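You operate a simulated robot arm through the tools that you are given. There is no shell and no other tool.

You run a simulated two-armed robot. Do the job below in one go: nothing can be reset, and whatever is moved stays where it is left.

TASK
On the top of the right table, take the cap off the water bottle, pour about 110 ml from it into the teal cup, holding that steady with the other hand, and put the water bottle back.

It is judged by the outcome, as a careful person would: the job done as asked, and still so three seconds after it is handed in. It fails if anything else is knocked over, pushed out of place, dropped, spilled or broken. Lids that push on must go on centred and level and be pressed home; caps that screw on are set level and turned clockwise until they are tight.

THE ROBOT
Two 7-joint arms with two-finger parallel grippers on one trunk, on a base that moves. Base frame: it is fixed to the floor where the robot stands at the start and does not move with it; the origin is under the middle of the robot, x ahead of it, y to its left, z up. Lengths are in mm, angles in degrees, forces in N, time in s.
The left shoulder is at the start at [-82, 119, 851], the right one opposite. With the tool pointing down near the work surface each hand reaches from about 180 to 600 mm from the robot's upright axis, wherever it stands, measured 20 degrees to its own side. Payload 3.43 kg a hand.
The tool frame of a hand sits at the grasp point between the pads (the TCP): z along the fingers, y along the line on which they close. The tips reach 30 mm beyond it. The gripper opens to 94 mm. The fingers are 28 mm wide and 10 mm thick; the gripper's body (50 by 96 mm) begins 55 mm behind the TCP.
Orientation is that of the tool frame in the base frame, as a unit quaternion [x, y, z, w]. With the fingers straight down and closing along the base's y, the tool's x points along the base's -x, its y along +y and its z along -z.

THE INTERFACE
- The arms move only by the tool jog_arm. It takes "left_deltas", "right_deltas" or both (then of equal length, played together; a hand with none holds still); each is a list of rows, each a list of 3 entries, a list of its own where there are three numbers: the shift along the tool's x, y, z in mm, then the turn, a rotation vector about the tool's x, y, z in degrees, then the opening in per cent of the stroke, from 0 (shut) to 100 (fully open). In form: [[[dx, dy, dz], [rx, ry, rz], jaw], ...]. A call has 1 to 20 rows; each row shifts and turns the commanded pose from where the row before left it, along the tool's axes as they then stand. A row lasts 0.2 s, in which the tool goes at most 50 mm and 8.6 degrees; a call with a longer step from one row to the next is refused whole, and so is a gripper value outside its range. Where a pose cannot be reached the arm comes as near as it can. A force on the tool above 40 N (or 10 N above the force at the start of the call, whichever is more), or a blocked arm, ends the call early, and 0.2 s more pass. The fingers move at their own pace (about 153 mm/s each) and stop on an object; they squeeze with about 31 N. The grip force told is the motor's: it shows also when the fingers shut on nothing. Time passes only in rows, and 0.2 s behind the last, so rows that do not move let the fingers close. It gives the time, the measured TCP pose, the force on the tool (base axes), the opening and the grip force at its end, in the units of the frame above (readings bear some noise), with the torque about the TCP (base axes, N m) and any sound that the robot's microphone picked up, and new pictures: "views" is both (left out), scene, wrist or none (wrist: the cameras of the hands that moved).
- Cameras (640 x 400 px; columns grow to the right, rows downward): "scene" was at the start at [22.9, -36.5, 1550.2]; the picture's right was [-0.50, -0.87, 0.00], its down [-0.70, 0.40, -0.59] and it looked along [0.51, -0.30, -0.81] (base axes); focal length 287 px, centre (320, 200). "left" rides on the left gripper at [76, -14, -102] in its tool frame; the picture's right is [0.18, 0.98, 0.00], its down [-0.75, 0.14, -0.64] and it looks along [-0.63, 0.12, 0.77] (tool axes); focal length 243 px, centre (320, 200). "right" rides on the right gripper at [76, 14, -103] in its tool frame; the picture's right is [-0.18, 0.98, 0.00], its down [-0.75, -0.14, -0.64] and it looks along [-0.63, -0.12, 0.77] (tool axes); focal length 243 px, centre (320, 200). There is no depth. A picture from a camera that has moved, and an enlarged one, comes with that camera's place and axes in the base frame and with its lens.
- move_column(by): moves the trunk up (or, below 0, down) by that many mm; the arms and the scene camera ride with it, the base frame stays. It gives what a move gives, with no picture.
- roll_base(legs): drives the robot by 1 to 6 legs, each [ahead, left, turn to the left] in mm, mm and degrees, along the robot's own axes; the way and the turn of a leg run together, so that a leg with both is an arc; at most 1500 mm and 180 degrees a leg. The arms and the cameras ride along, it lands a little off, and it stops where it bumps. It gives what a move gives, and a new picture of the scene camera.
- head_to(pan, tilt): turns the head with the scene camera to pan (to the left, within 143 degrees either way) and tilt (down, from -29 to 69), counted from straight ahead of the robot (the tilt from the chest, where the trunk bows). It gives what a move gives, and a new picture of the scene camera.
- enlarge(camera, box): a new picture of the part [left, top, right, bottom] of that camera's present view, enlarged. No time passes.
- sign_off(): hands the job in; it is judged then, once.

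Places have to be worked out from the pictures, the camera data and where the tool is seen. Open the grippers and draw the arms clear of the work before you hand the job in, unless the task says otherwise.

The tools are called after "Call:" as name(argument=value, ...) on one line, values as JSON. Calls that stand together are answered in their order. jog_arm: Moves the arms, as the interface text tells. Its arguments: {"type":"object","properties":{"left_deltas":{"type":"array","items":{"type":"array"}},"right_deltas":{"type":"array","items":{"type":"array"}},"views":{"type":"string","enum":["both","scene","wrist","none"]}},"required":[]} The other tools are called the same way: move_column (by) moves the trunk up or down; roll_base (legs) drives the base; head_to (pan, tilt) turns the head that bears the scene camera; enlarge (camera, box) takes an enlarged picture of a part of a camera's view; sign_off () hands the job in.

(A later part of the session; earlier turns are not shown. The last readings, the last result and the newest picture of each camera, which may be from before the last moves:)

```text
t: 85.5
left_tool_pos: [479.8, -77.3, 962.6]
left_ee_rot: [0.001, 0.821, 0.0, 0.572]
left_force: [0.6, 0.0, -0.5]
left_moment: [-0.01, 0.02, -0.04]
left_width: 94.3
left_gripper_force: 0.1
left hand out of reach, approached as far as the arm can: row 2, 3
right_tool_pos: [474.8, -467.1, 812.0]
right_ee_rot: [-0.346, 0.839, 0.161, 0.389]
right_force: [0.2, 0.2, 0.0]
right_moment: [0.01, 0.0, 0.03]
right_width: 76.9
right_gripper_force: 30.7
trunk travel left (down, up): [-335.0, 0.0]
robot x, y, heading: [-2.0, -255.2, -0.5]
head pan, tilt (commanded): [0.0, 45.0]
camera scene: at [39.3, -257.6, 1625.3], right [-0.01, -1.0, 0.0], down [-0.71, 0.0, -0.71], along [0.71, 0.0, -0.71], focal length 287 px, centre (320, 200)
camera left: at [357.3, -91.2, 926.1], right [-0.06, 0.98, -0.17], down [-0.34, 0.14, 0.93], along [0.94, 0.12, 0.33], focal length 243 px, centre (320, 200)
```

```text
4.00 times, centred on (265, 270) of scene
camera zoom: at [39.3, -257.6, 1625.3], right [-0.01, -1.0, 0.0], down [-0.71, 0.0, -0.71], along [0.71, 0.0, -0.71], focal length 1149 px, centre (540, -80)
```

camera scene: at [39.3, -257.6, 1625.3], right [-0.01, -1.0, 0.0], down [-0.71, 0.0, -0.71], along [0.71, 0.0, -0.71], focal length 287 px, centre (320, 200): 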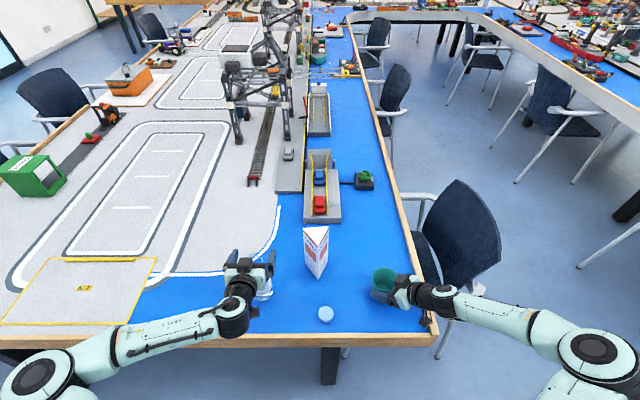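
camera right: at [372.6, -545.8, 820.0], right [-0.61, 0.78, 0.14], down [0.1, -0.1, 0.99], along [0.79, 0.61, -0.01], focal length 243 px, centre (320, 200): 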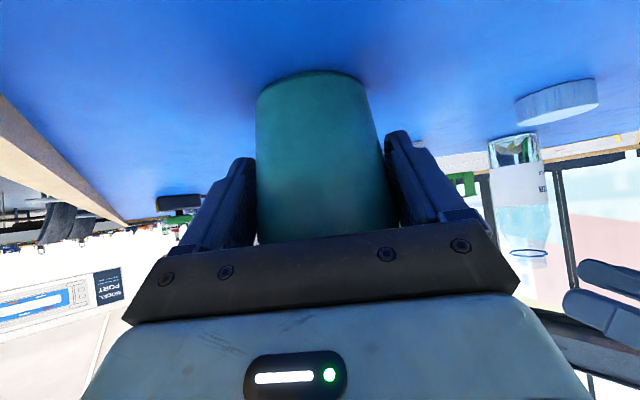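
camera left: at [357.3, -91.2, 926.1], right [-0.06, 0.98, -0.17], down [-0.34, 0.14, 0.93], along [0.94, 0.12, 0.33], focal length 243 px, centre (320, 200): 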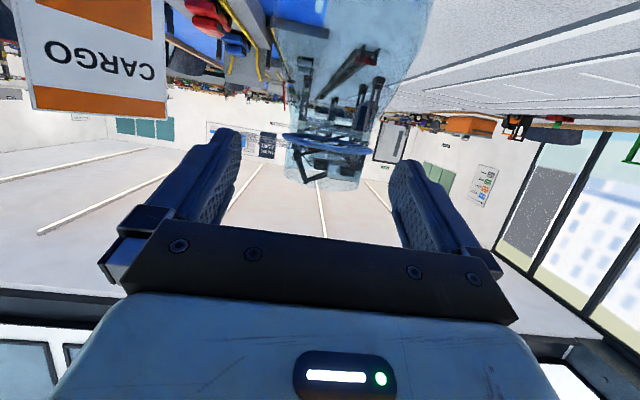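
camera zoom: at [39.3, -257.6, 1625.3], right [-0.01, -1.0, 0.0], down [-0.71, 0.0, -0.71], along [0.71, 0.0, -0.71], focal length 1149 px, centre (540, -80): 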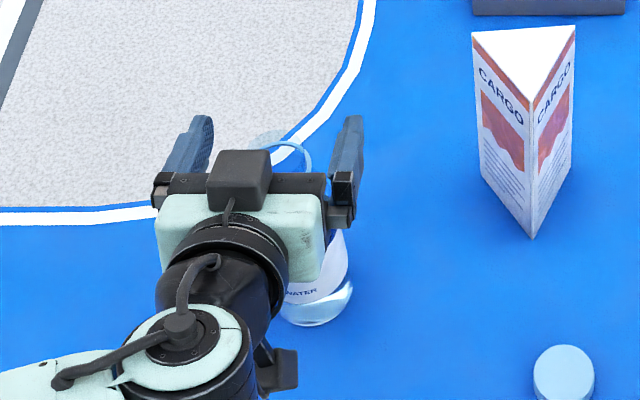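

In this posture the wrist limit stops the descent at z ≈ 962. A hand pointing more to the right suits this elbow and would also help the pour, so I'll yaw it about 32° clockwise around the bottle axis and then try lowering again.

Call:
jog_arm(left_deltas=[[[0, 0, 0], [7.5, 0, 2.79], 100], [[0, 0, 0], [7.5, 0, 2.79], 100], [[0, 0, 0], [7.5, 0, 2.79], 100], [[0, 0, 0], [7.5, 0, 2.79], 100], [[14, 0, 5.2], [0, 0, 0], 100], [[14, 0, 5.2], [0, 0, 0], 100], [[0, 0, 0], [0, 0, 0], 100]], views="both")

Call:
enlarge(camera="scene", box=[200, 220, 330, 320])

```text
t: 87.1
left_tool_pos: [478.7, -80.5, 934.4]
left_ee_rot: [0.229, 0.788, -0.159, 0.548]
left_force: [-0.2, -0.2, -0.1]
left_moment: [-0.02, 0.03, 0.0]
left_width: 94.1
left_gripper_force: 0.0
right_tool_pos: [472.7, -466.1, 811.5]
right_ee_rot: [-0.345, 0.839, 0.161, 0.39]
right_force: [0.1, 0.4, 0.1]
right_moment: [0.01, 0.01, -0.01]
right_width: 76.8
right_gripper_force: 31.3
trunk travel left (down, up): [-335.0, 0.0]
robot x, y, heading: [-1.6, -256.5, -0.5]
head pan, tilt (commanded): [0.0, 45.0]
camera scene: at [39.5, -257.7, 1625.3], right [-0.01, -1.0, 0.0], down [-0.71, 0.0, -0.71], along [0.71, 0.0, -0.71], focal length 287 px, centre (320, 200)
camera left: at [367.4, -25.7, 897.8], right [0.47, 0.87, -0.17], down [-0.21, 0.3, 0.93], along [0.86, -0.4, 0.33], focal length 243 px, centre (320, 200)
```

scene: 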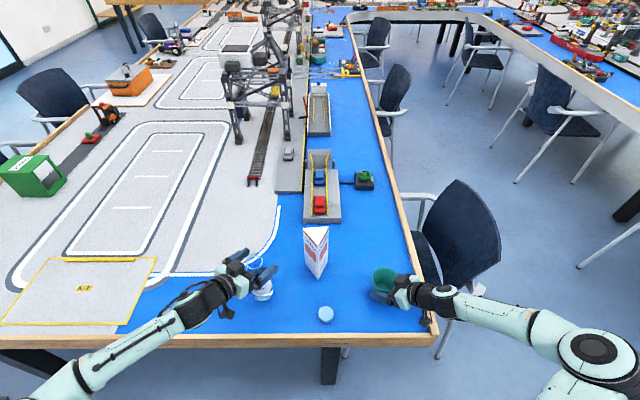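
left: 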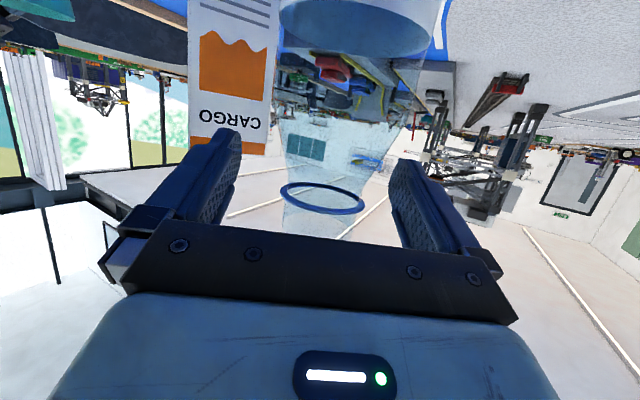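

```text
4.00 times, centred on (265, 270) of scene
camera zoom: at [39.5, -257.7, 1625.3], right [-0.01, -1.0, 0.0], down [-0.71, 0.0, -0.71], along [0.71, 0.0, -0.71], focal length 1149 px, centre (540, -80)
```

zoom: 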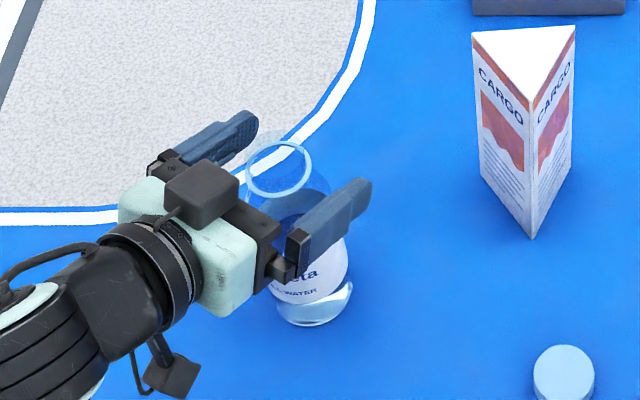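

This posture works: the hand points forward-right and straddles the bottle, within 3 mm of centre. I'll lower the rest of the way to z ≈ 850, centring as it goes.

Call:
jog_arm(left_deltas=[[[15.8, 1, 5.9], [0, 0, 0], 100], [[15.8, 1, 5.9], [0, 0, 0], 100], [[15.8, 1, 5.9], [0, 0, 0], 100], [[15.8, 0, 5.9], [0, 0, 0], 100], [[15.8, 0, 5.9], [0, 0, 0], 100], [[0, 0, 0], [0, 0, 0], 100]], views="both")

Call:
enlarge(camera="scene", box=[200, 220, 330, 320])

```text
t: 88.5
left_tool_pos: [481.5, -77.9, 850.6]
left_ee_rot: [0.228, 0.789, -0.158, 0.548]
left_force: [0.1, -0.7, 0.7]
left_moment: [-0.01, -0.02, 0.02]
left_width: 93.9
left_gripper_force: 0.1
right_tool_pos: [474.0, -467.0, 811.5]
right_ee_rot: [-0.345, 0.839, 0.161, 0.389]
right_force: [0.2, -0.1, 0.3]
right_moment: [0.01, -0.02, 0.01]
right_width: 77.0
right_gripper_force: 30.7
trunk travel left (down, up): [-335.0, 0.0]
robot x, y, heading: [-0.7, -254.3, -0.2]
head pan, tilt (commanded): [0.0, 45.0]
camera scene: at [39.5, -257.6, 1625.3], right [-0.01, -1.0, 0.0], down [-0.71, 0.0, -0.71], along [0.71, 0.0, -0.71], focal length 287 px, centre (320, 200)
camera left: at [370.2, -23.9, 813.9], right [0.47, 0.87, -0.17], down [-0.21, 0.3, 0.93], along [0.86, -0.4, 0.33], focal length 243 px, centre (320, 200)
```

scene: 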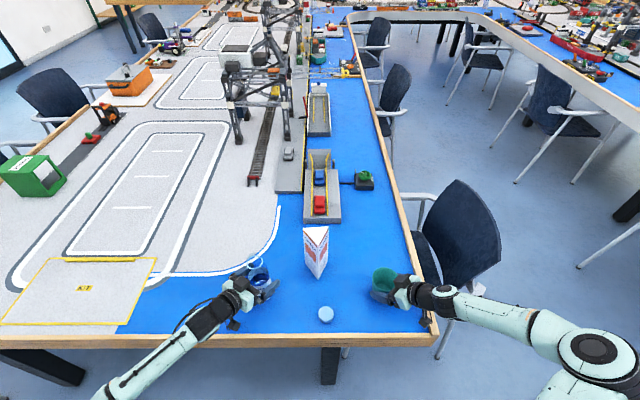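
left: 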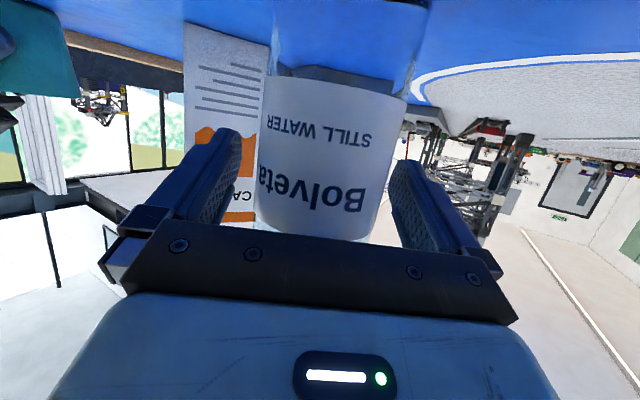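

```text
4.00 times, centred on (265, 270) of scene
camera zoom: at [39.5, -257.6, 1625.3], right [-0.01, -1.0, 0.0], down [-0.71, 0.0, -0.71], along [0.71, 0.0, -0.71], focal length 1149 px, centre (540, -80)
```

zoom: 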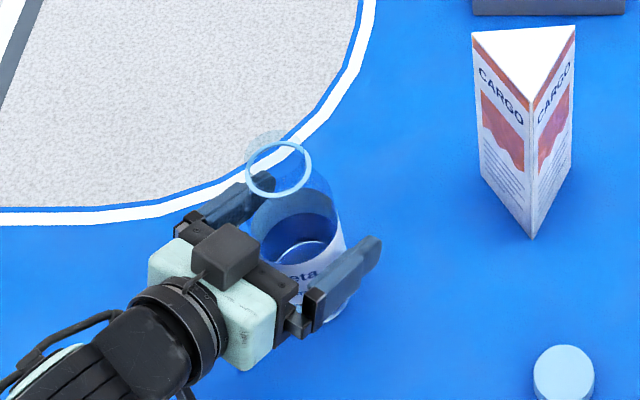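

The hand is around the bottle in a comfortable posture. Since it's a new arm posture, I'll rehearse the tilt once more with the hand empty before taking the water: up and over to the pouring spot, high above everything.

Call:
jog_arm(left_deltas=[[[-42.2, 0, -15.7], [0, 0, 0], 100], [[-42.2, 0, -15.7], [0, 0, 0], 100], [[-42.2, 0, -15.7], [0, 0, 0], 100], [[-4.2, -43.8, 11.1], [0, 0, 0], 70], [[-4.2, -43.8, 11.1], [0, 0, 0], 70], [[-4.2, -43.8, 11.1], [0, 0, 0], 70], [[5.9, -31.7, 23.5], [0, 0, 0], 70], [[5.9, -31.7, 23.5], [0, 0, 0], 70], [[5.9, -31.7, 23.5], [0, 0, 0], 70], [[5.9, -31.7, 23.5], [0, 0, 0], 70], [[15.4, 14.4, 30.1], [0, 0, 0], 70], [[0, 0, 0], [0, 0, 0], 70]], views="both")

Call:
enlarge(camera="scene", box=[260, 220, 440, 340])

```text
t: 91.1
left_tool_pos: [470.5, -314.9, 921.9]
left_ee_rot: [0.231, 0.79, -0.16, 0.546]
left_force: [-0.1, 0.0, -0.4]
left_moment: [0.02, -0.02, -0.02]
left_width: 65.6
left_gripper_force: 0.1
left hand out of reach, approached as far as the arm can: row 10, 11
right_tool_pos: [473.7, -466.6, 812.5]
right_ee_rot: [-0.345, 0.839, 0.16, 0.389]
right_force: [0.7, 0.3, 0.5]
right_moment: [0.01, 0.02, 0.0]
right_width: 76.7
right_gripper_force: 31.3
trunk travel left (down, up): [-335.0, 0.0]
robot x, y, heading: [-0.6, -258.3, -0.4]
head pan, tilt (commanded): [0.0, 45.0]
camera scene: at [39.6, -257.2, 1625.4], right [-0.01, -1.0, 0.0], down [-0.71, 0.0, -0.71], along [0.71, 0.0, -0.71], focal length 287 px, centre (320, 200)
camera left: at [359.8, -260.8, 886.6], right [0.47, 0.86, -0.17], down [-0.21, 0.3, 0.93], along [0.86, -0.41, 0.32], focal length 243 px, centre (320, 200)
```

scene: 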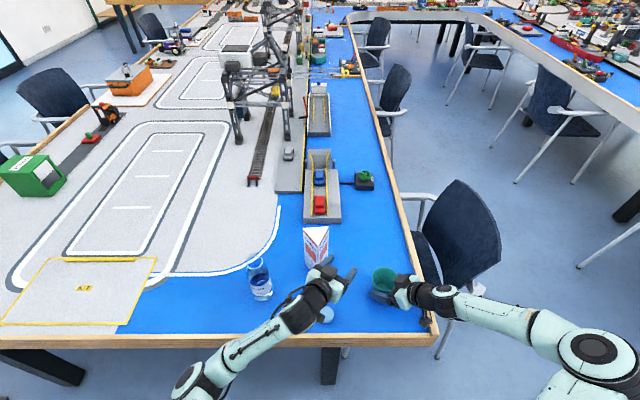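
left: 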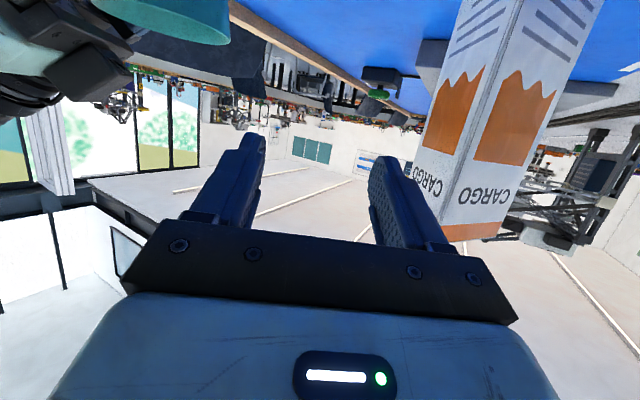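

```text
3.33 times, centred on (350, 280) of scene
camera zoom: at [39.6, -257.2, 1625.4], right [-0.01, -1.0, 0.0], down [-0.71, 0.0, -0.71], along [0.71, 0.0, -0.71], focal length 958 px, centre (220, -67)
```

zoom: 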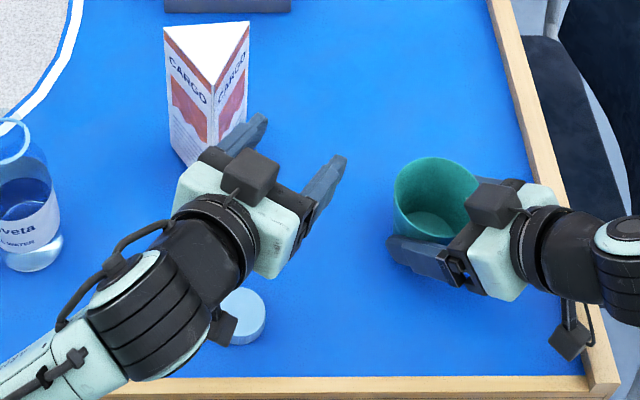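

At this yaw the reach ends at y = -315, while the straight-ahead yaw worked there before. So the plan is to grasp with the hand yawed, then yaw back to straight while carrying, which only spins the upright bottle. I'll rehearse that now: back off from the card, yaw back to 0, then go to the pour spot.

Call:
jog_arm(left_deltas=[[[8.85, -16, -23.8], [0, 0, 0], 70], [[0, 0, 0], [-7.5, 0, -2.79], 70], [[0, 0, 0], [-7.5, 0, -2.79], 70], [[0, 0, 0], [-7.5, 0, -2.79], 70], [[0, 0, 0], [-7.5, 0, -2.79], 70], [[0, 0, 0], [0, 0, 0], 70]], views="scene")

```text
t: 92.5
left_tool_pos: [460.0, -274.8, 948.3]
left_ee_rot: [0.026, 0.825, -0.013, 0.564]
left_force: [0.4, 0.1, -0.2]
left_moment: [0.01, 0.0, -0.03]
left_width: 65.7
left_gripper_force: 0.1
left hand out of reach, approached as far as the arm can: row 1, 2, 3
right_tool_pos: [472.6, -466.5, 811.5]
right_ee_rot: [-0.345, 0.839, 0.16, 0.39]
right_force: [0.5, 0.5, 0.4]
right_moment: [0.03, 0.0, 0.01]
right_width: 76.7
right_gripper_force: 31.5
trunk travel left (down, up): [-335.0, 0.0]
robot x, y, heading: [2.3, -259.1, -0.3]
head pan, tilt (commanded): [0.0, 45.0]
camera scene: at [39.3, -256.9, 1625.3], right [-0.01, -1.0, 0.0], down [-0.71, 0.0, -0.71], along [0.71, 0.0, -0.71], focal length 287 px, centre (320, 200)
```

scene: 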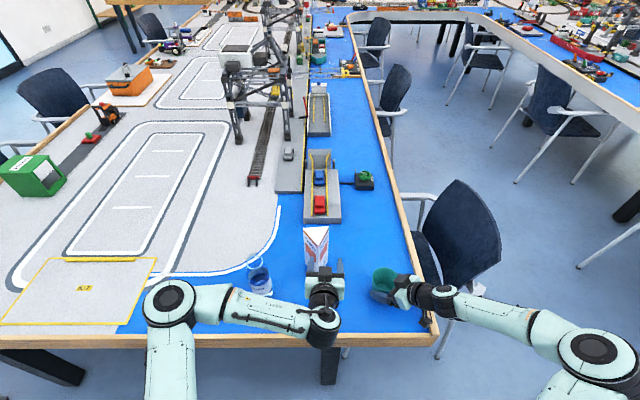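

The arm drifted while it was out of reach, ending near (460, -275, 948), so I must plan a carry path that stays in reach. I'll continue from here to the pour spot to confirm this posture works there.

Call:
jog_arm(left_deltas=[[[11.6, -27.2, 9.1], [0, 0, 0], 70], [[11.6, -27.2, 9.1], [0, 0, 0], 70], [[11.6, -27.2, 9.1], [0, 0, 0], 70], [[0, 0, 0], [0, 0, 0], 70]], views="scene")

```text
t: 93.5
left_tool_pos: [468.2, -357.0, 903.0]
left_ee_rot: [0.026, 0.826, -0.014, 0.562]
left_force: [-0.5, -0.1, -0.8]
left_moment: [-0.01, 0.03, 0.0]
left_width: 65.9
left_gripper_force: 0.0
right_tool_pos: [473.6, -466.0, 811.7]
right_ee_rot: [-0.346, 0.839, 0.161, 0.389]
right_force: [0.2, -0.7, -0.3]
right_moment: [-0.03, -0.01, 0.02]
right_width: 76.6
right_gripper_force: 31.1
trunk travel left (down, up): [-335.0, 0.0]
robot x, y, heading: [2.6, -258.4, -0.3]
head pan, tilt (commanded): [0.0, 45.0]
camera scene: at [39.4, -256.8, 1625.3], right [-0.01, -1.0, 0.0], down [-0.71, 0.0, -0.71], along [0.71, 0.0, -0.71], focal length 287 px, centre (320, 200)
```

scene: 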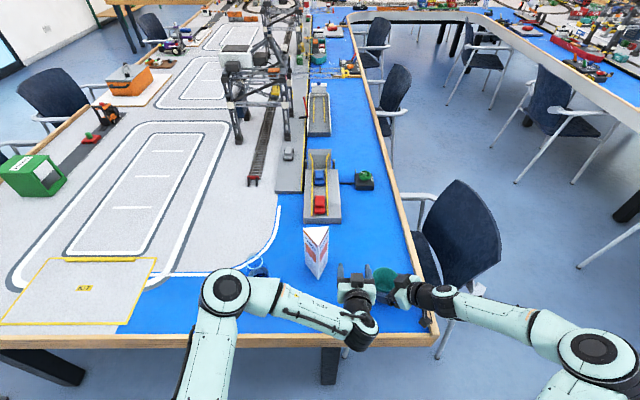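

The pour spot is reached cleanly in this posture. The elbow sits a bit differently than in the first rehearsal, so I'll repeat the 85° tilt and return here with the empty hand.

Call:
jog_arm(left_deltas=[[[0, 0, 0], [-3.1, 0.5, 7.89], 70], [[0, 0, 0], [-3.1, 0.5, 7.89], 70], [[0, 0, 0], [-3.1, 0.5, 7.89], 70], [[0, 0, 0], [-3.1, 0.5, 7.89], 70], [[0, 0, 0], [-3.1, 0.5, 7.89], 70], [[0, 0, 0], [-3.1, 0.5, 7.89], 70], [[0, 0, 0], [-3.1, 0.5, 7.89], 70], [[0, 0, 0], [-3.1, 0.5, 7.89], 70], [[0, 0, 0], [-3.1, 0.5, 7.89], 70], [[0, 0, 0], [-3.1, 0.5, 7.89], 70], [[0, 0, 0], [0, 0, 0], 70]], views="scene")

Call:
jog_arm(left_deltas=[[[0, 0, 0], [3.1, -0.5, -7.89], 70], [[0, 0, 0], [3.1, -0.5, -7.89], 70], [[0, 0, 0], [3.1, -0.5, -7.89], 70], [[0, 0, 0], [3.1, -0.5, -7.89], 70], [[0, 0, 0], [3.1, -0.5, -7.89], 70], [[0, 0, 0], [3.1, -0.5, -7.89], 70], [[0, 0, 0], [3.1, -0.5, -7.89], 70], [[0, 0, 0], [3.1, -0.5, -7.89], 70], [[0, 0, 0], [3.1, -0.5, -7.89], 70], [[0, 0, 0], [3.1, -0.5, -7.89], 70], [[0, 0, 0], [0, 0, 0], 70]], views="none")

```text
t: 95.9
left_tool_pos: [468.5, -356.3, 904.9]
left_ee_rot: [0.399, 0.618, 0.548, 0.398]
left_force: [-0.6, 0.5, -1.3]
left_moment: [0.0, -0.01, -0.01]
left_width: 65.7
left_gripper_force: 0.0
right_tool_pos: [473.8, -465.2, 810.6]
right_ee_rot: [-0.345, 0.839, 0.16, 0.389]
right_force: [-0.5, -0.4, 1.1]
right_moment: [0.02, 0.01, -0.02]
right_width: 76.8
right_gripper_force: 30.9
trunk travel left (down, up): [-335.0, 0.0]
robot x, y, heading: [-0.4, -258.9, -0.4]
head pan, tilt (commanded): [0.0, 45.0]
camera scene: at [39.5, -257.3, 1625.3], right [-0.01, -1.0, 0.0], down [-0.71, 0.0, -0.71], along [0.71, 0.0, -0.71], focal length 287 px, centre (320, 200)
```

scene: 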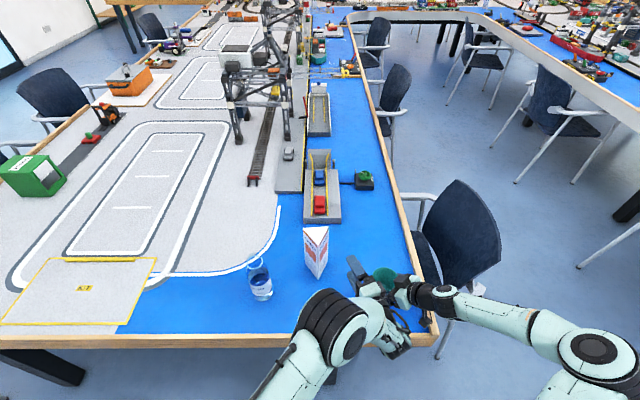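

```text
t: 98.3
left_tool_pos: [468.4, -356.4, 904.7]
left_ee_rot: [0.026, 0.826, -0.014, 0.563]
left_force: [0.2, -0.4, 1.0]
left_moment: [0.0, 0.0, -0.01]
left_width: 65.9
left_gripper_force: 0.1
right_tool_pos: [472.5, -467.1, 811.3]
right_ee_rot: [-0.345, 0.839, 0.16, 0.389]
right_force: [-0.5, -0.5, -0.4]
right_moment: [0.03, 0.01, 0.0]
right_width: 76.6
right_gripper_force: 31.4
trunk travel left (down, up): [-335.0, 0.0]
robot x, y, heading: [0.9, -256.1, -0.2]
head pan, tilt (commanded): [0.0, 45.0]
```

The tilt and return work in this posture. I'll go back toward the bottle along the path I intend to use for carrying: up to (441, -208, 985), then yaw clockwise again.

Call:
jog_arm(left_deltas=[[[-11.7, 27, -9.3], [0, 0, 0], 70], [[-11.7, 27, -9.3], [0, 0, 0], 70], [[-11.7, 27, -9.3], [0, 0, 0], 70], [[-12.8, 33, -17.3], [0, 0, 0], 70], [[-12.8, 33, -17.3], [0, 0, 0], 70], [[0, 0, 0], [6.73, 0, 2.65], 70], [[0, 0, 0], [6.73, 0, 2.65], 70], [[0, 0, 0], [6.73, 0, 2.65], 70], [[0, 0, 0], [6.73, 0, 2.65], 70], [[0, 0, 0], [0, 0, 0], 70]], views="scene")

```text
t: 100.5
left_tool_pos: [439.4, -213.0, 979.5]
left_ee_rot: [0.233, 0.793, -0.154, 0.541]
left_force: [-0.4, -0.1, 0.2]
left_moment: [0.01, 0.0, -0.02]
left_width: 65.7
left_gripper_force: 0.0
left hand out of reach, approached as far as the arm can: row 7
right_tool_pos: [472.4, -466.1, 811.4]
right_ee_rot: [-0.345, 0.839, 0.161, 0.389]
right_force: [-0.1, 0.2, -0.3]
right_moment: [0.02, -0.04, 0.0]
right_width: 76.2
right_gripper_force: 31.2
trunk travel left (down, up): [-335.0, 0.0]
robot x, y, heading: [-1.7, -259.8, -0.6]
head pan, tilt (commanded): [0.0, 45.0]
camera scene: at [39.7, -257.3, 1625.4], right [-0.01, -1.0, 0.0], down [-0.71, 0.0, -0.71], along [0.71, 0.0, -0.71], focal length 287 px, centre (320, 200)
```

scene: 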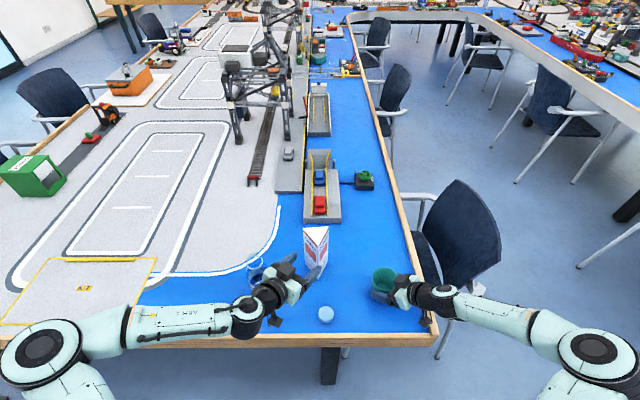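

The path is workable, with only a slight 5 mm drift at one point. I'll move over the bottle and check alignment before lowering.

Call:
jog_arm(left_deltas=[[[3.3, 45.2, -12.4], [0, 0, 0], 100], [[3.3, 45.2, -12.4], [0, 0, 0], 100], [[3.3, 45.2, -12.4], [0, 0, 0], 100], [[0, 0, 0], [0, 0, 0], 100]], views="wrist")

Call:
enlarge(camera="scene", box=[200, 220, 330, 320])

```text
t: 101.5
left_tool_pos: [480.5, -77.2, 985.5]
left_ee_rot: [0.233, 0.794, -0.155, 0.54]
left_force: [0.2, 0.2, -0.6]
left_moment: [-0.02, 0.02, 0.03]
left_width: 94.0
left_gripper_force: 0.1
right_tool_pos: [474.1, -466.1, 811.1]
right_ee_rot: [-0.345, 0.839, 0.161, 0.389]
right_force: [-0.5, -0.7, 0.3]
right_moment: [0.0, 0.04, -0.02]
right_width: 76.2
right_gripper_force: 30.8
trunk travel left (down, up): [-335.0, 0.0]
robot x, y, heading: [-0.8, -256.4, -0.3]
head pan, tilt (commanded): [0.0, 45.0]
camera left: at [369.5, -22.3, 951.3], right [0.47, 0.87, -0.17], down [-0.2, 0.29, 0.94], along [0.86, -0.41, 0.3], focal length 243 px, centre (320, 200)
```

left: 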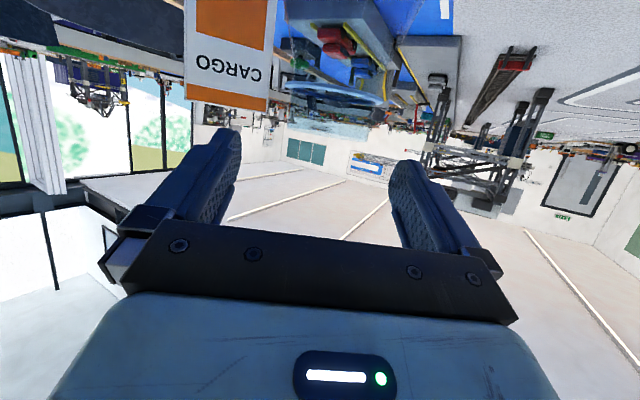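

```text
4.00 times, centred on (265, 270) of scene
camera zoom: at [39.5, -258.0, 1625.3], right [-0.01, -1.0, 0.0], down [-0.71, 0.0, -0.71], along [0.71, 0.0, -0.71], focal length 1149 px, centre (540, -80)
```

zoom: 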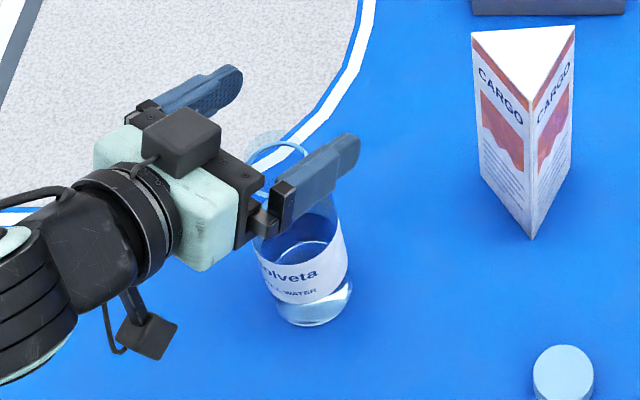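

The hand is aligned over the bottle. I'll lower to z ≈ 851 around it and close.

Call:
jog_arm(left_deltas=[[[24.9, -0.2, 9.8], [0, 0, 0], 100], [[24.9, -0.2, 9.8], [0, 0, 0], 100], [[24.9, -0.2, 9.8], [0, 0, 0], 100], [[24.9, -0.2, 9.8], [0, 0, 0], 100], [[24.9, -0.2, 9.8], [0, 0, 0], 100], [[0, 0, 0], [0, 0, 0], 100], [[0, 0, 0], [0, 0, 0], 85], [[0, 0, 0], [0, 0, 0], 75], [[0, 0, 0], [0, 0, 0], 65], [[0, 0, 0], [0, 0, 0], 0], [[0, 0, 0], [0, 0, 0], 0]], views="wrist")

Call:
enlarge(camera="scene", box=[200, 220, 330, 320])

```text
t: 103.9
left_tool_pos: [479.9, -78.1, 848.4]
left_ee_rot: [0.232, 0.794, -0.153, 0.54]
left_force: [0.4, -0.6, -0.3]
left_moment: [-0.11, 0.04, 0.03]
left_width: 66.1
left_gripper_force: 30.6
right_tool_pos: [473.1, -466.6, 811.6]
right_ee_rot: [-0.345, 0.839, 0.16, 0.389]
right_force: [-1.2, 0.4, -0.6]
right_moment: [-0.01, 0.03, 0.05]
right_width: 76.1
right_gripper_force: 30.7
trunk travel left (down, up): [-335.0, 0.0]
robot x, y, heading: [2.8, -255.5, -0.6]
head pan, tilt (commanded): [0.0, 45.0]
camera left: at [367.4, -23.6, 814.7], right [0.47, 0.87, -0.16], down [-0.2, 0.28, 0.94], along [0.86, -0.41, 0.3], focal length 243 px, centre (320, 200)
```

left: 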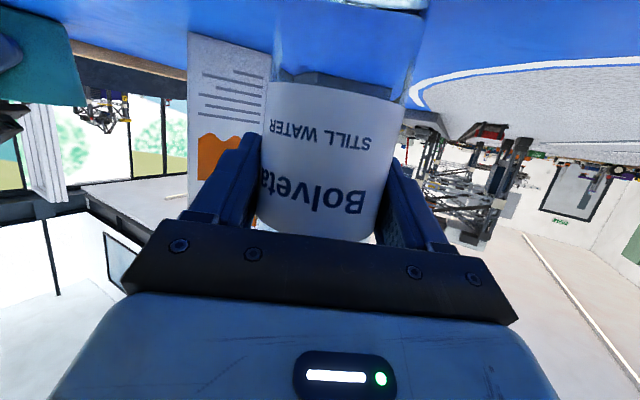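

```text
4.00 times, centred on (265, 270) of scene
camera zoom: at [39.4, -257.6, 1625.3], right [-0.01, -1.0, 0.0], down [-0.71, 0.0, -0.71], along [0.71, 0.0, -0.71], focal length 1149 px, centre (540, -80)
```

zoom: 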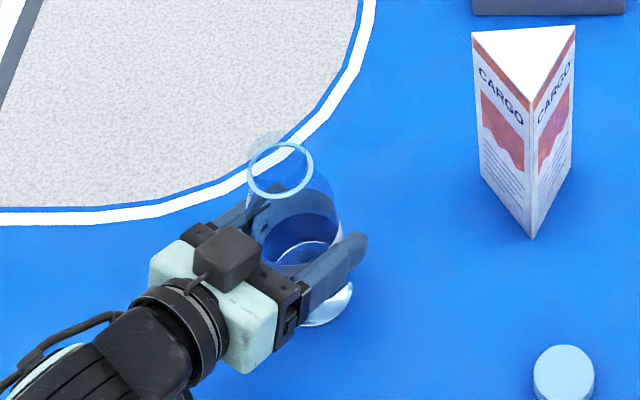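

The bottle is gripped at 66.1 mm and 30.6 N. I'll lift it gently straight up.

Call:
jog_arm(left_deltas=[[[-4.65, 0, -1.8], [0, 0, 0], 0], [[-9.3, 0.1, -3.7], [0, 0, 0], 0], [[-14, 0.1, -5.5], [0, 0, 0], 0], [[-18.6, 0.2, -7.3], [0, 0, 0], 0], [[-18.6, 0.2, -7.3], [0, 0, 0], 0], [[-18.6, 0.2, -7.3], [0, 0, 0], 0], [[-18.6, 0.2, -7.3], [0, 0, 0], 0], [[-14, 0.1, -5.5], [0, 0, 0], 0], [[-9.3, 0.1, -3.7], [0, 0, 0], 0], [[0, 0, 0], [0, 0, 0], 0], [[0, 0, 0], [0, 0, 0], 0]], views="both")

Call:
enlarge(camera="scene", box=[190, 200, 330, 320])

```text
t: 106.3
left_tool_pos: [478.8, -79.2, 984.5]
left_ee_rot: [0.233, 0.794, -0.154, 0.54]
left_force: [0.5, 0.0, -1.9]
left_moment: [0.01, 0.01, 0.0]
left_width: 65.9
left_gripper_force: 31.2
right_tool_pos: [473.1, -466.2, 811.3]
right_ee_rot: [-0.345, 0.839, 0.16, 0.389]
right_force: [0.4, 0.1, -0.1]
right_moment: [0.02, 0.01, 0.04]
right_width: 76.2
right_gripper_force: 30.8
trunk travel left (down, up): [-335.0, 0.0]
robot x, y, heading: [-1.0, -261.0, -0.0]
head pan, tilt (commanded): [0.0, 45.0]
camera scene: at [39.6, -257.5, 1625.3], right [-0.01, -1.0, 0.0], down [-0.71, 0.0, -0.71], along [0.71, 0.0, -0.71], focal length 287 px, centre (320, 200)
camera left: at [367.2, -24.9, 951.3], right [0.47, 0.87, -0.16], down [-0.2, 0.28, 0.94], along [0.86, -0.41, 0.3], focal length 243 px, centre (320, 200)
```

scene: 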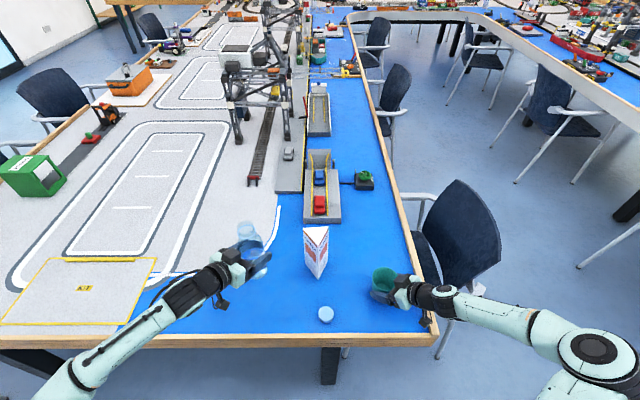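
left: 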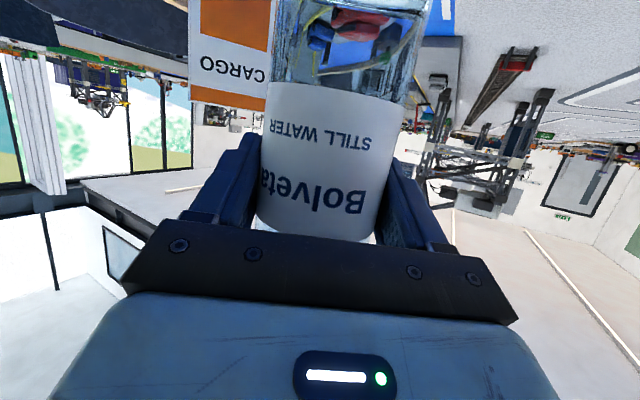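

```text
3.33 times, centred on (260, 260) of scene
camera zoom: at [39.6, -257.5, 1625.3], right [-0.01, -1.0, 0.0], down [-0.71, 0.0, -0.71], along [0.71, 0.0, -0.71], focal length 958 px, centre (520, 0)
```

zoom: 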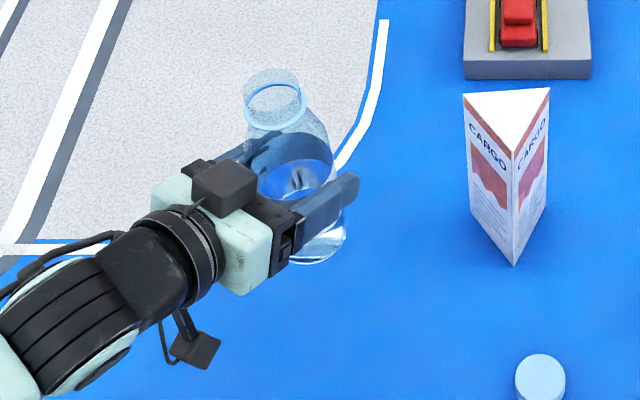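

The bottle lifts cleanly, with weight reading about 1.9 N. The clear neck extends above the blue ring, and the true lip is about 106 mm above the grip. I'll carry it slowly back along the rehearsed path: right to (440, -213), then yaw the hand straight.

Call:
jog_arm(left_deltas=[[[-1, -14, 4], [0, 0, 0], 0], [[-1.6, -22.6, 6.2], [0, 0, 0], 0], [[-1.6, -22.6, 6.2], [0, 0, 0], 0], [[-1.6, -22.6, 6.2], [0, 0, 0], 0], [[-1.6, -22.6, 6.2], [0, 0, 0], 0], [[-1.6, -22.6, 6.2], [0, 0, 0], 0], [[-0.8, -8.6, 2.2], [0, 0, 0], 0], [[0, 0, 0], [-3.37, 0, -1.33], 0], [[0, 0, 0], [-3.37, 0, -1.33], 0], [[0, 0, 0], [-3.37, 0, -1.33], 0], [[0, 0, 0], [-3.37, 0, -1.33], 0], [[0, 0, 0], [-3.37, 0, -1.33], 0], [[0, 0, 0], [-3.37, 0, -1.33], 0], [[0, 0, 0], [-3.37, 0, -1.33], 0], [[0, 0, 0], [-3.37, 0, -1.33], 0], [[0, 0, 0], [0, 0, 0], 0]], views="both")

```text
t: 109.7
left_tool_pos: [440.3, -211.3, 977.5]
left_ee_rot: [0.026, 0.826, -0.014, 0.563]
left_force: [0.0, 0.1, -1.7]
left_moment: [-0.02, -0.02, -0.01]
left_width: 66.0
left_gripper_force: 31.6
right_tool_pos: [473.0, -466.5, 811.5]
right_ee_rot: [-0.344, 0.839, 0.16, 0.39]
right_force: [-1.1, 0.0, -0.6]
right_moment: [0.0, 0.0, 0.03]
right_width: 76.2
right_gripper_force: 31.1
trunk travel left (down, up): [-335.0, 0.0]
robot x, y, heading: [-1.8, -255.4, -0.4]
head pan, tilt (commanded): [0.0, 45.0]
camera scene: at [39.5, -257.3, 1625.3], right [-0.01, -1.0, 0.0], down [-0.71, 0.0, -0.71], along [0.71, 0.0, -0.71], focal length 287 px, centre (320, 200)
camera left: at [315.7, -219.2, 944.7], right [-0.01, 0.99, -0.16], down [-0.31, 0.15, 0.94], along [0.95, 0.06, 0.31], focal length 243 px, centre (320, 200)
```

scene: 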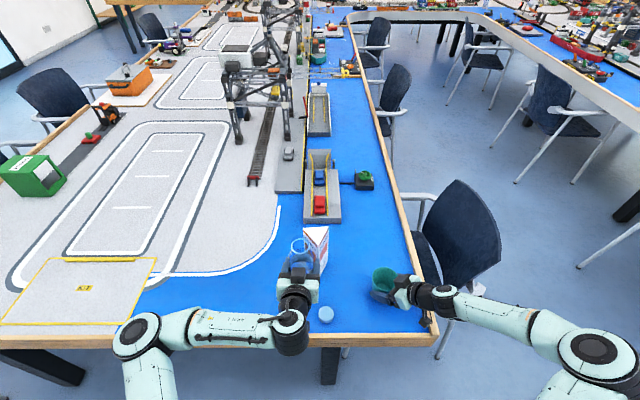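
left: 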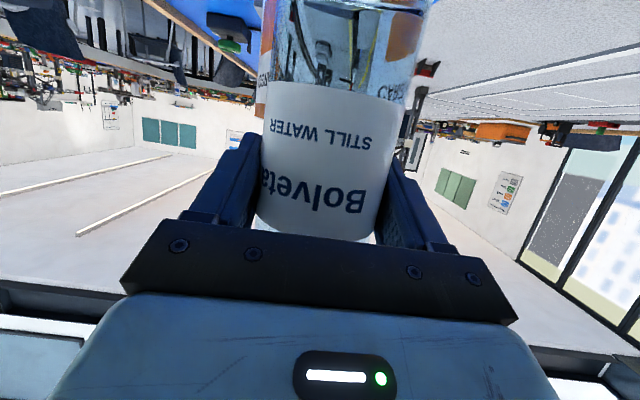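

The bottle is upright and steady with no reach warnings. I'll move it on to the pouring position near (470, -343, 897), keeping in front of the card.

Call:
jog_arm(left_deltas=[[[5.1, -18, 3.1], [0, 0, 0], 0], [[5.1, -18, 3.1], [0, 0, 0], 0], [[5.1, -18, 3.1], [0, 0, 0], 0], [[5.1, -18, 3.1], [0, 0, 0], 0], [[5.1, -18, 3.1], [0, 0, 0], 0], [[8.6, -10.1, 12.1], [0, 0, 0], 0], [[8.6, -10.1, 12.1], [0, 0, 0], 0], [[8.6, -10.1, 12.1], [0, 0, 0], 0], [[8.6, -10.1, 12.1], [0, 0, 0], 0], [[0, 0, 0], [0, 0, 0], 0]], views="both")

Call:
enlarge(camera="scene", box=[270, 220, 430, 340])

```text
t: 111.9
left_tool_pos: [470.6, -343.9, 899.6]
left_ee_rot: [0.026, 0.826, -0.014, 0.562]
left_force: [0.7, -0.1, -1.1]
left_moment: [-0.04, -0.05, 0.02]
left_width: 65.9
left_gripper_force: 31.1
right_tool_pos: [473.8, -464.9, 811.9]
right_ee_rot: [-0.345, 0.839, 0.16, 0.389]
right_force: [0.0, -0.5, 0.0]
right_moment: [-0.01, 0.0, -0.02]
right_width: 76.0
right_gripper_force: 31.3
trunk travel left (down, up): [-335.0, 0.0]
robot x, y, heading: [-1.0, -255.2, -0.3]
head pan, tilt (commanded): [0.0, 45.0]
camera scene: at [39.5, -257.3, 1625.3], right [-0.01, -1.0, 0.0], down [-0.71, 0.0, -0.71], along [0.71, 0.0, -0.71], focal length 287 px, centre (320, 200)
camera left: at [346.7, -350.4, 863.7], right [-0.01, 0.99, -0.16], down [-0.31, 0.15, 0.94], along [0.95, 0.06, 0.31], focal length 243 px, centre (320, 200)
```

scene: 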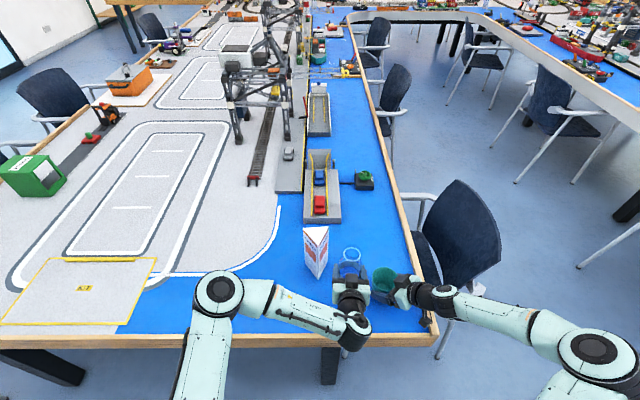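
left: 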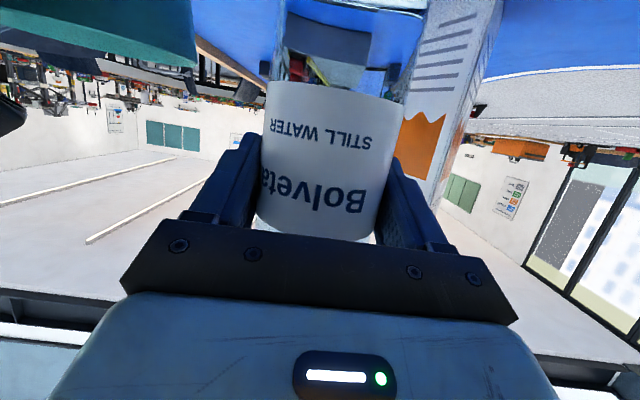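

```text
3.33 times, centred on (350, 280) of scene
camera zoom: at [39.5, -257.3, 1625.3], right [-0.01, -1.0, 0.0], down [-0.71, 0.0, -0.71], along [0.71, 0.0, -0.71], focal length 958 px, centre (220, -67)
```

zoom: 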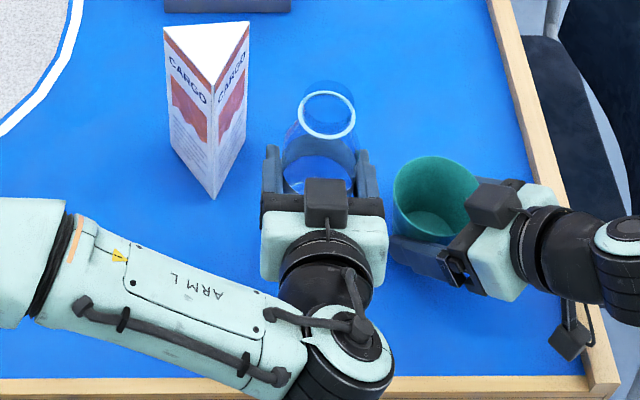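

The bottle is upright beside the cup. By my estimate water reaches the lip only near 82–85° of tilt, so I'll first tilt smoothly to 68° about the base x axis and check where the lip is over the cup.

Call:
jog_arm(left_deltas=[[[0, 0, 0], [-1.46, 0.236, 3.71], 0], [[0, 0, 0], [-1.46, 0.236, 3.71], 0], [[0, 0, 0], [-1.46, 0.236, 3.71], 0], [[0, 0, 0], [-1.46, 0.236, 3.71], 0], [[0, 0, 0], [-1.46, 0.236, 3.71], 0], [[0, 0, 0], [-1.46, 0.236, 3.71], 0], [[0, 0, 0], [-1.46, 0.236, 3.71], 0], [[0, 0, 0], [-1.46, 0.236, 3.71], 0], [[0, 0, 0], [-1.46, 0.236, 3.71], 0], [[0, 0, 0], [-1.46, 0.236, 3.71], 0], [[0, 0, 0], [-1.46, 0.236, 3.71], 0], [[0, 0, 0], [-1.46, 0.236, 3.71], 0], [[0, 0, 0], [-1.46, 0.236, 3.71], 0], [[0, 0, 0], [-1.46, 0.236, 3.71], 0], [[0, 0, 0], [-1.46, 0.236, 3.71], 0], [[0, 0, 0], [-1.46, 0.236, 3.71], 0], [[0, 0, 0], [-1.46, 0.236, 3.71], 0], [[0, 0, 0], [0, 0, 0], 0]], views="both")

Call:
enlarge(camera="scene", box=[300, 230, 430, 330])

```text
t: 115.7
left_tool_pos: [469.3, -344.3, 899.8]
left_ee_rot: [0.335, 0.693, 0.451, 0.452]
left_force: [-0.1, -0.7, -2.0]
left_moment: [-0.05, 0.01, -0.01]
left_width: 66.3
left_gripper_force: 30.6
right_tool_pos: [473.1, -465.8, 811.2]
right_ee_rot: [-0.344, 0.839, 0.16, 0.39]
right_force: [0.7, -0.2, -0.5]
right_moment: [0.0, 0.03, -0.02]
right_width: 76.0
right_gripper_force: 30.8
trunk travel left (down, up): [-335.0, 0.0]
robot x, y, heading: [1.4, -259.7, -0.6]
head pan, tilt (commanded): [0.0, 45.0]
camera scene: at [39.7, -257.4, 1625.3], right [-0.01, -1.0, 0.0], down [-0.71, 0.0, -0.71], along [0.71, 0.0, -0.71], focal length 287 px, centre (320, 200)
camera left: at [345.8, -316.0, 879.8], right [-0.01, 0.52, 0.85], down [-0.31, -0.81, 0.49], along [0.95, -0.26, 0.17], focal length 243 px, centre (320, 200)
```

scene: 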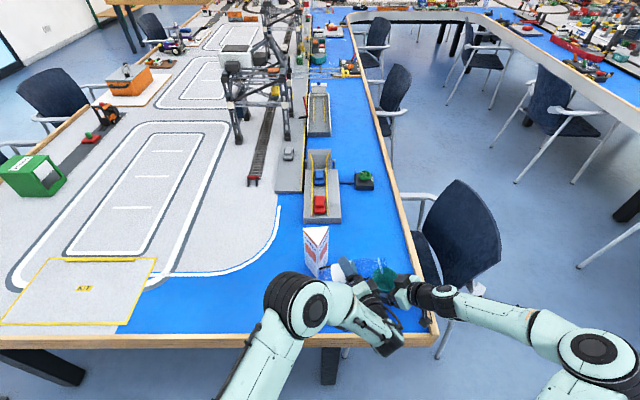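
left: 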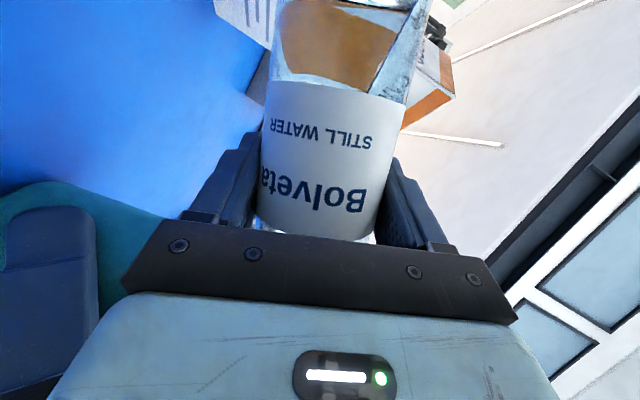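

```text
4.00 times, centred on (365, 280) of scene
camera zoom: at [39.7, -257.4, 1625.3], right [-0.01, -1.0, 0.0], down [-0.71, 0.0, -0.71], along [0.71, 0.0, -0.71], focal length 1149 px, centre (140, -120)
```

zoom: 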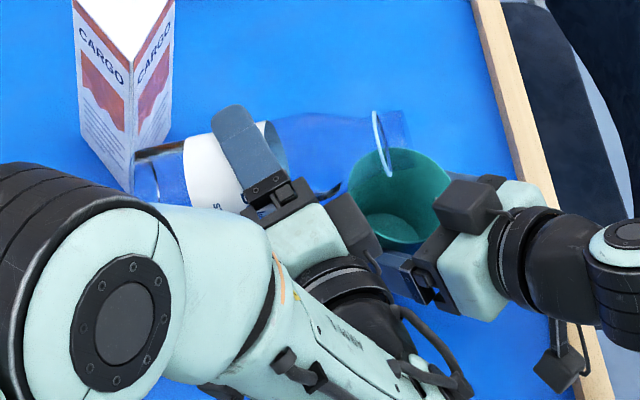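

The lip is over the cup at about (469, -449), inside the rim, and the bottle base clears the card by about 25 mm. I'll tilt on to 80° slowly and look for the first water.

Call:
jog_arm(left_deltas=[[[0, 0, 0], [-1.1, 0.177, 2.78], 0], [[0, 0, 0], [-1.1, 0.177, 2.78], 0], [[0, 0, 0], [-1.1, 0.177, 2.78], 0], [[0, 0, 0], [-1.1, 0.177, 2.78], 0], [[0, 0, 0], [0, 0, 0], 0], [[0, 0, 0], [0, 0, 0], 0]], views="scene")

Call:
enlarge(camera="scene", box=[320, 240, 420, 320])

```text
t: 117.1
left_tool_pos: [469.7, -345.6, 898.8]
left_ee_rot: [0.381, 0.643, 0.52, 0.414]
left_force: [0.1, 1.7, -2.8]
left_moment: [-0.06, -0.02, 0.01]
left_width: 66.0
left_gripper_force: 30.8
right_tool_pos: [473.2, -465.9, 811.4]
right_ee_rot: [-0.344, 0.839, 0.159, 0.389]
right_force: [0.0, -0.7, -0.3]
right_moment: [0.02, 0.04, 0.0]
right_width: 75.8
right_gripper_force: 31.2
trunk travel left (down, up): [-335.0, 0.0]
robot x, y, heading: [-3.5, -256.9, -0.3]
head pan, tilt (commanded): [0.0, 45.0]
camera scene: at [39.6, -257.6, 1625.3], right [-0.01, -1.0, 0.0], down [-0.71, 0.0, -0.71], along [0.71, 0.0, -0.71], focal length 287 px, centre (320, 200)
```

scene: 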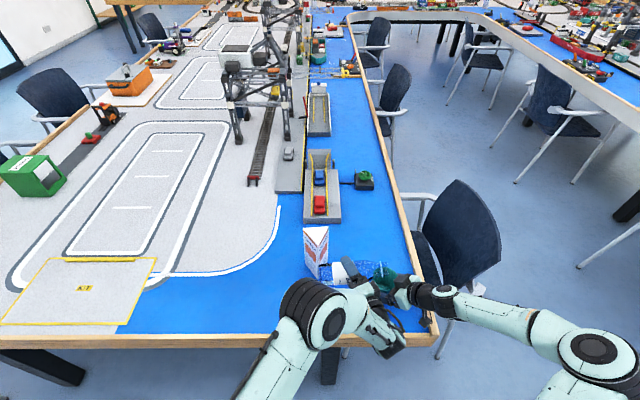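

```text
5.00 times, centred on (370, 280) of scene
camera zoom: at [39.6, -257.6, 1625.3], right [-0.01, -1.0, 0.0], down [-0.71, 0.0, -0.71], along [0.71, 0.0, -0.71], focal length 1437 px, centre (70, -200)
```

zoom: 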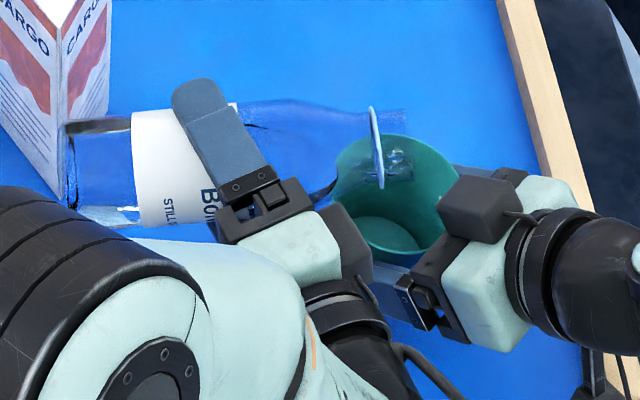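

At 80° water glints in the neck but the cup still looks dry. I'll go on in small steps: 2° more, then wait and look.

Call:
jog_arm(left_deltas=[[[0, 0, 0], [-0.365, 0.059, 0.928], 0], [[0, 0, 0], [-0.365, 0.059, 0.928], 0], [[0, 0, 0], [0, 0, 0], 0], [[0, 0, 0], [0, 0, 0], 0], [[0, 0, 0], [0, 0, 0], 0]], views="none")

Call:
enlarge(camera="scene", box=[360, 245, 420, 305])

```text
t: 118.3
left_tool_pos: [469.2, -344.9, 898.3]
left_ee_rot: [0.388, 0.633, 0.531, 0.408]
left_force: [-1.1, -0.1, -2.2]
left_moment: [-0.04, 0.04, 0.04]
left_width: 66.1
left_gripper_force: 30.6
right_tool_pos: [473.6, -466.5, 810.5]
right_ee_rot: [-0.345, 0.84, 0.16, 0.388]
right_force: [0.1, -0.1, 0.1]
right_moment: [0.03, -0.02, -0.01]
right_width: 76.1
right_gripper_force: 30.9
trunk travel left (down, up): [-335.0, 0.0]
robot x, y, heading: [-1.4, -257.7, -0.1]
head pan, tilt (commanded): [0.0, 45.0]
```

```text
6.67 times, centred on (390, 275) of scene
camera zoom: at [39.6, -257.6, 1625.3], right [-0.01, -1.0, 0.0], down [-0.71, 0.0, -0.71], along [0.71, 0.0, -0.71], focal length 1916 px, centre (-147, -300)
```

zoom: 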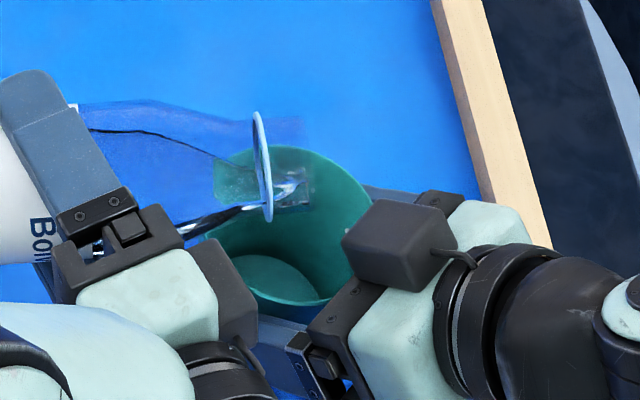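

At 82° the water surface is now in the neck, just short of the lip. I'll add 1.5° and wait.

Call:
jog_arm(left_deltas=[[[0, 0, 0], [-0.27, 0.044, 0.696], 0], [[0, 0, 0], [-0.27, 0.044, 0.696], 0], [[0, 0, 0], [0, 0, 0], 0], [[0, 0, 0], [0, 0, 0], 0], [[0, 0, 0], [0, 0, 0], 0], [[0, 0, 0], [0, 0, 0], 0]], views="none")

Call:
enlarge(camera="scene", box=[360, 245, 420, 305])

```text
t: 119.7
left_tool_pos: [468.8, -345.4, 899.0]
left_ee_rot: [0.394, 0.626, 0.54, 0.401]
left_force: [-0.8, 0.0, -1.4]
left_moment: [-0.05, -0.01, -0.01]
left_width: 65.8
left_gripper_force: 31.5
right_tool_pos: [472.6, -467.6, 810.3]
right_ee_rot: [-0.345, 0.839, 0.16, 0.39]
right_force: [-0.6, 0.5, 0.2]
right_moment: [0.01, -0.01, 0.0]
right_width: 75.8
right_gripper_force: 30.9
trunk travel left (down, up): [-335.0, 0.0]
robot x, y, heading: [-0.5, -256.8, -0.3]
head pan, tilt (commanded): [0.0, 45.0]
```

```text
6.67 times, centred on (390, 275) of scene
camera zoom: at [39.6, -257.6, 1625.3], right [-0.01, -1.0, 0.0], down [-0.71, 0.0, -0.71], along [0.71, 0.0, -0.71], focal length 1916 px, centre (-147, -300)
```

zoom: 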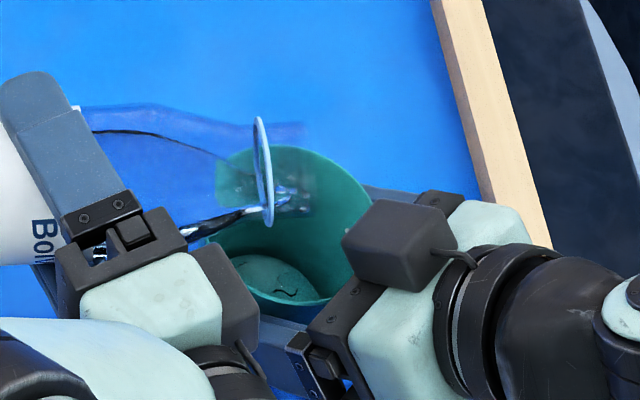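

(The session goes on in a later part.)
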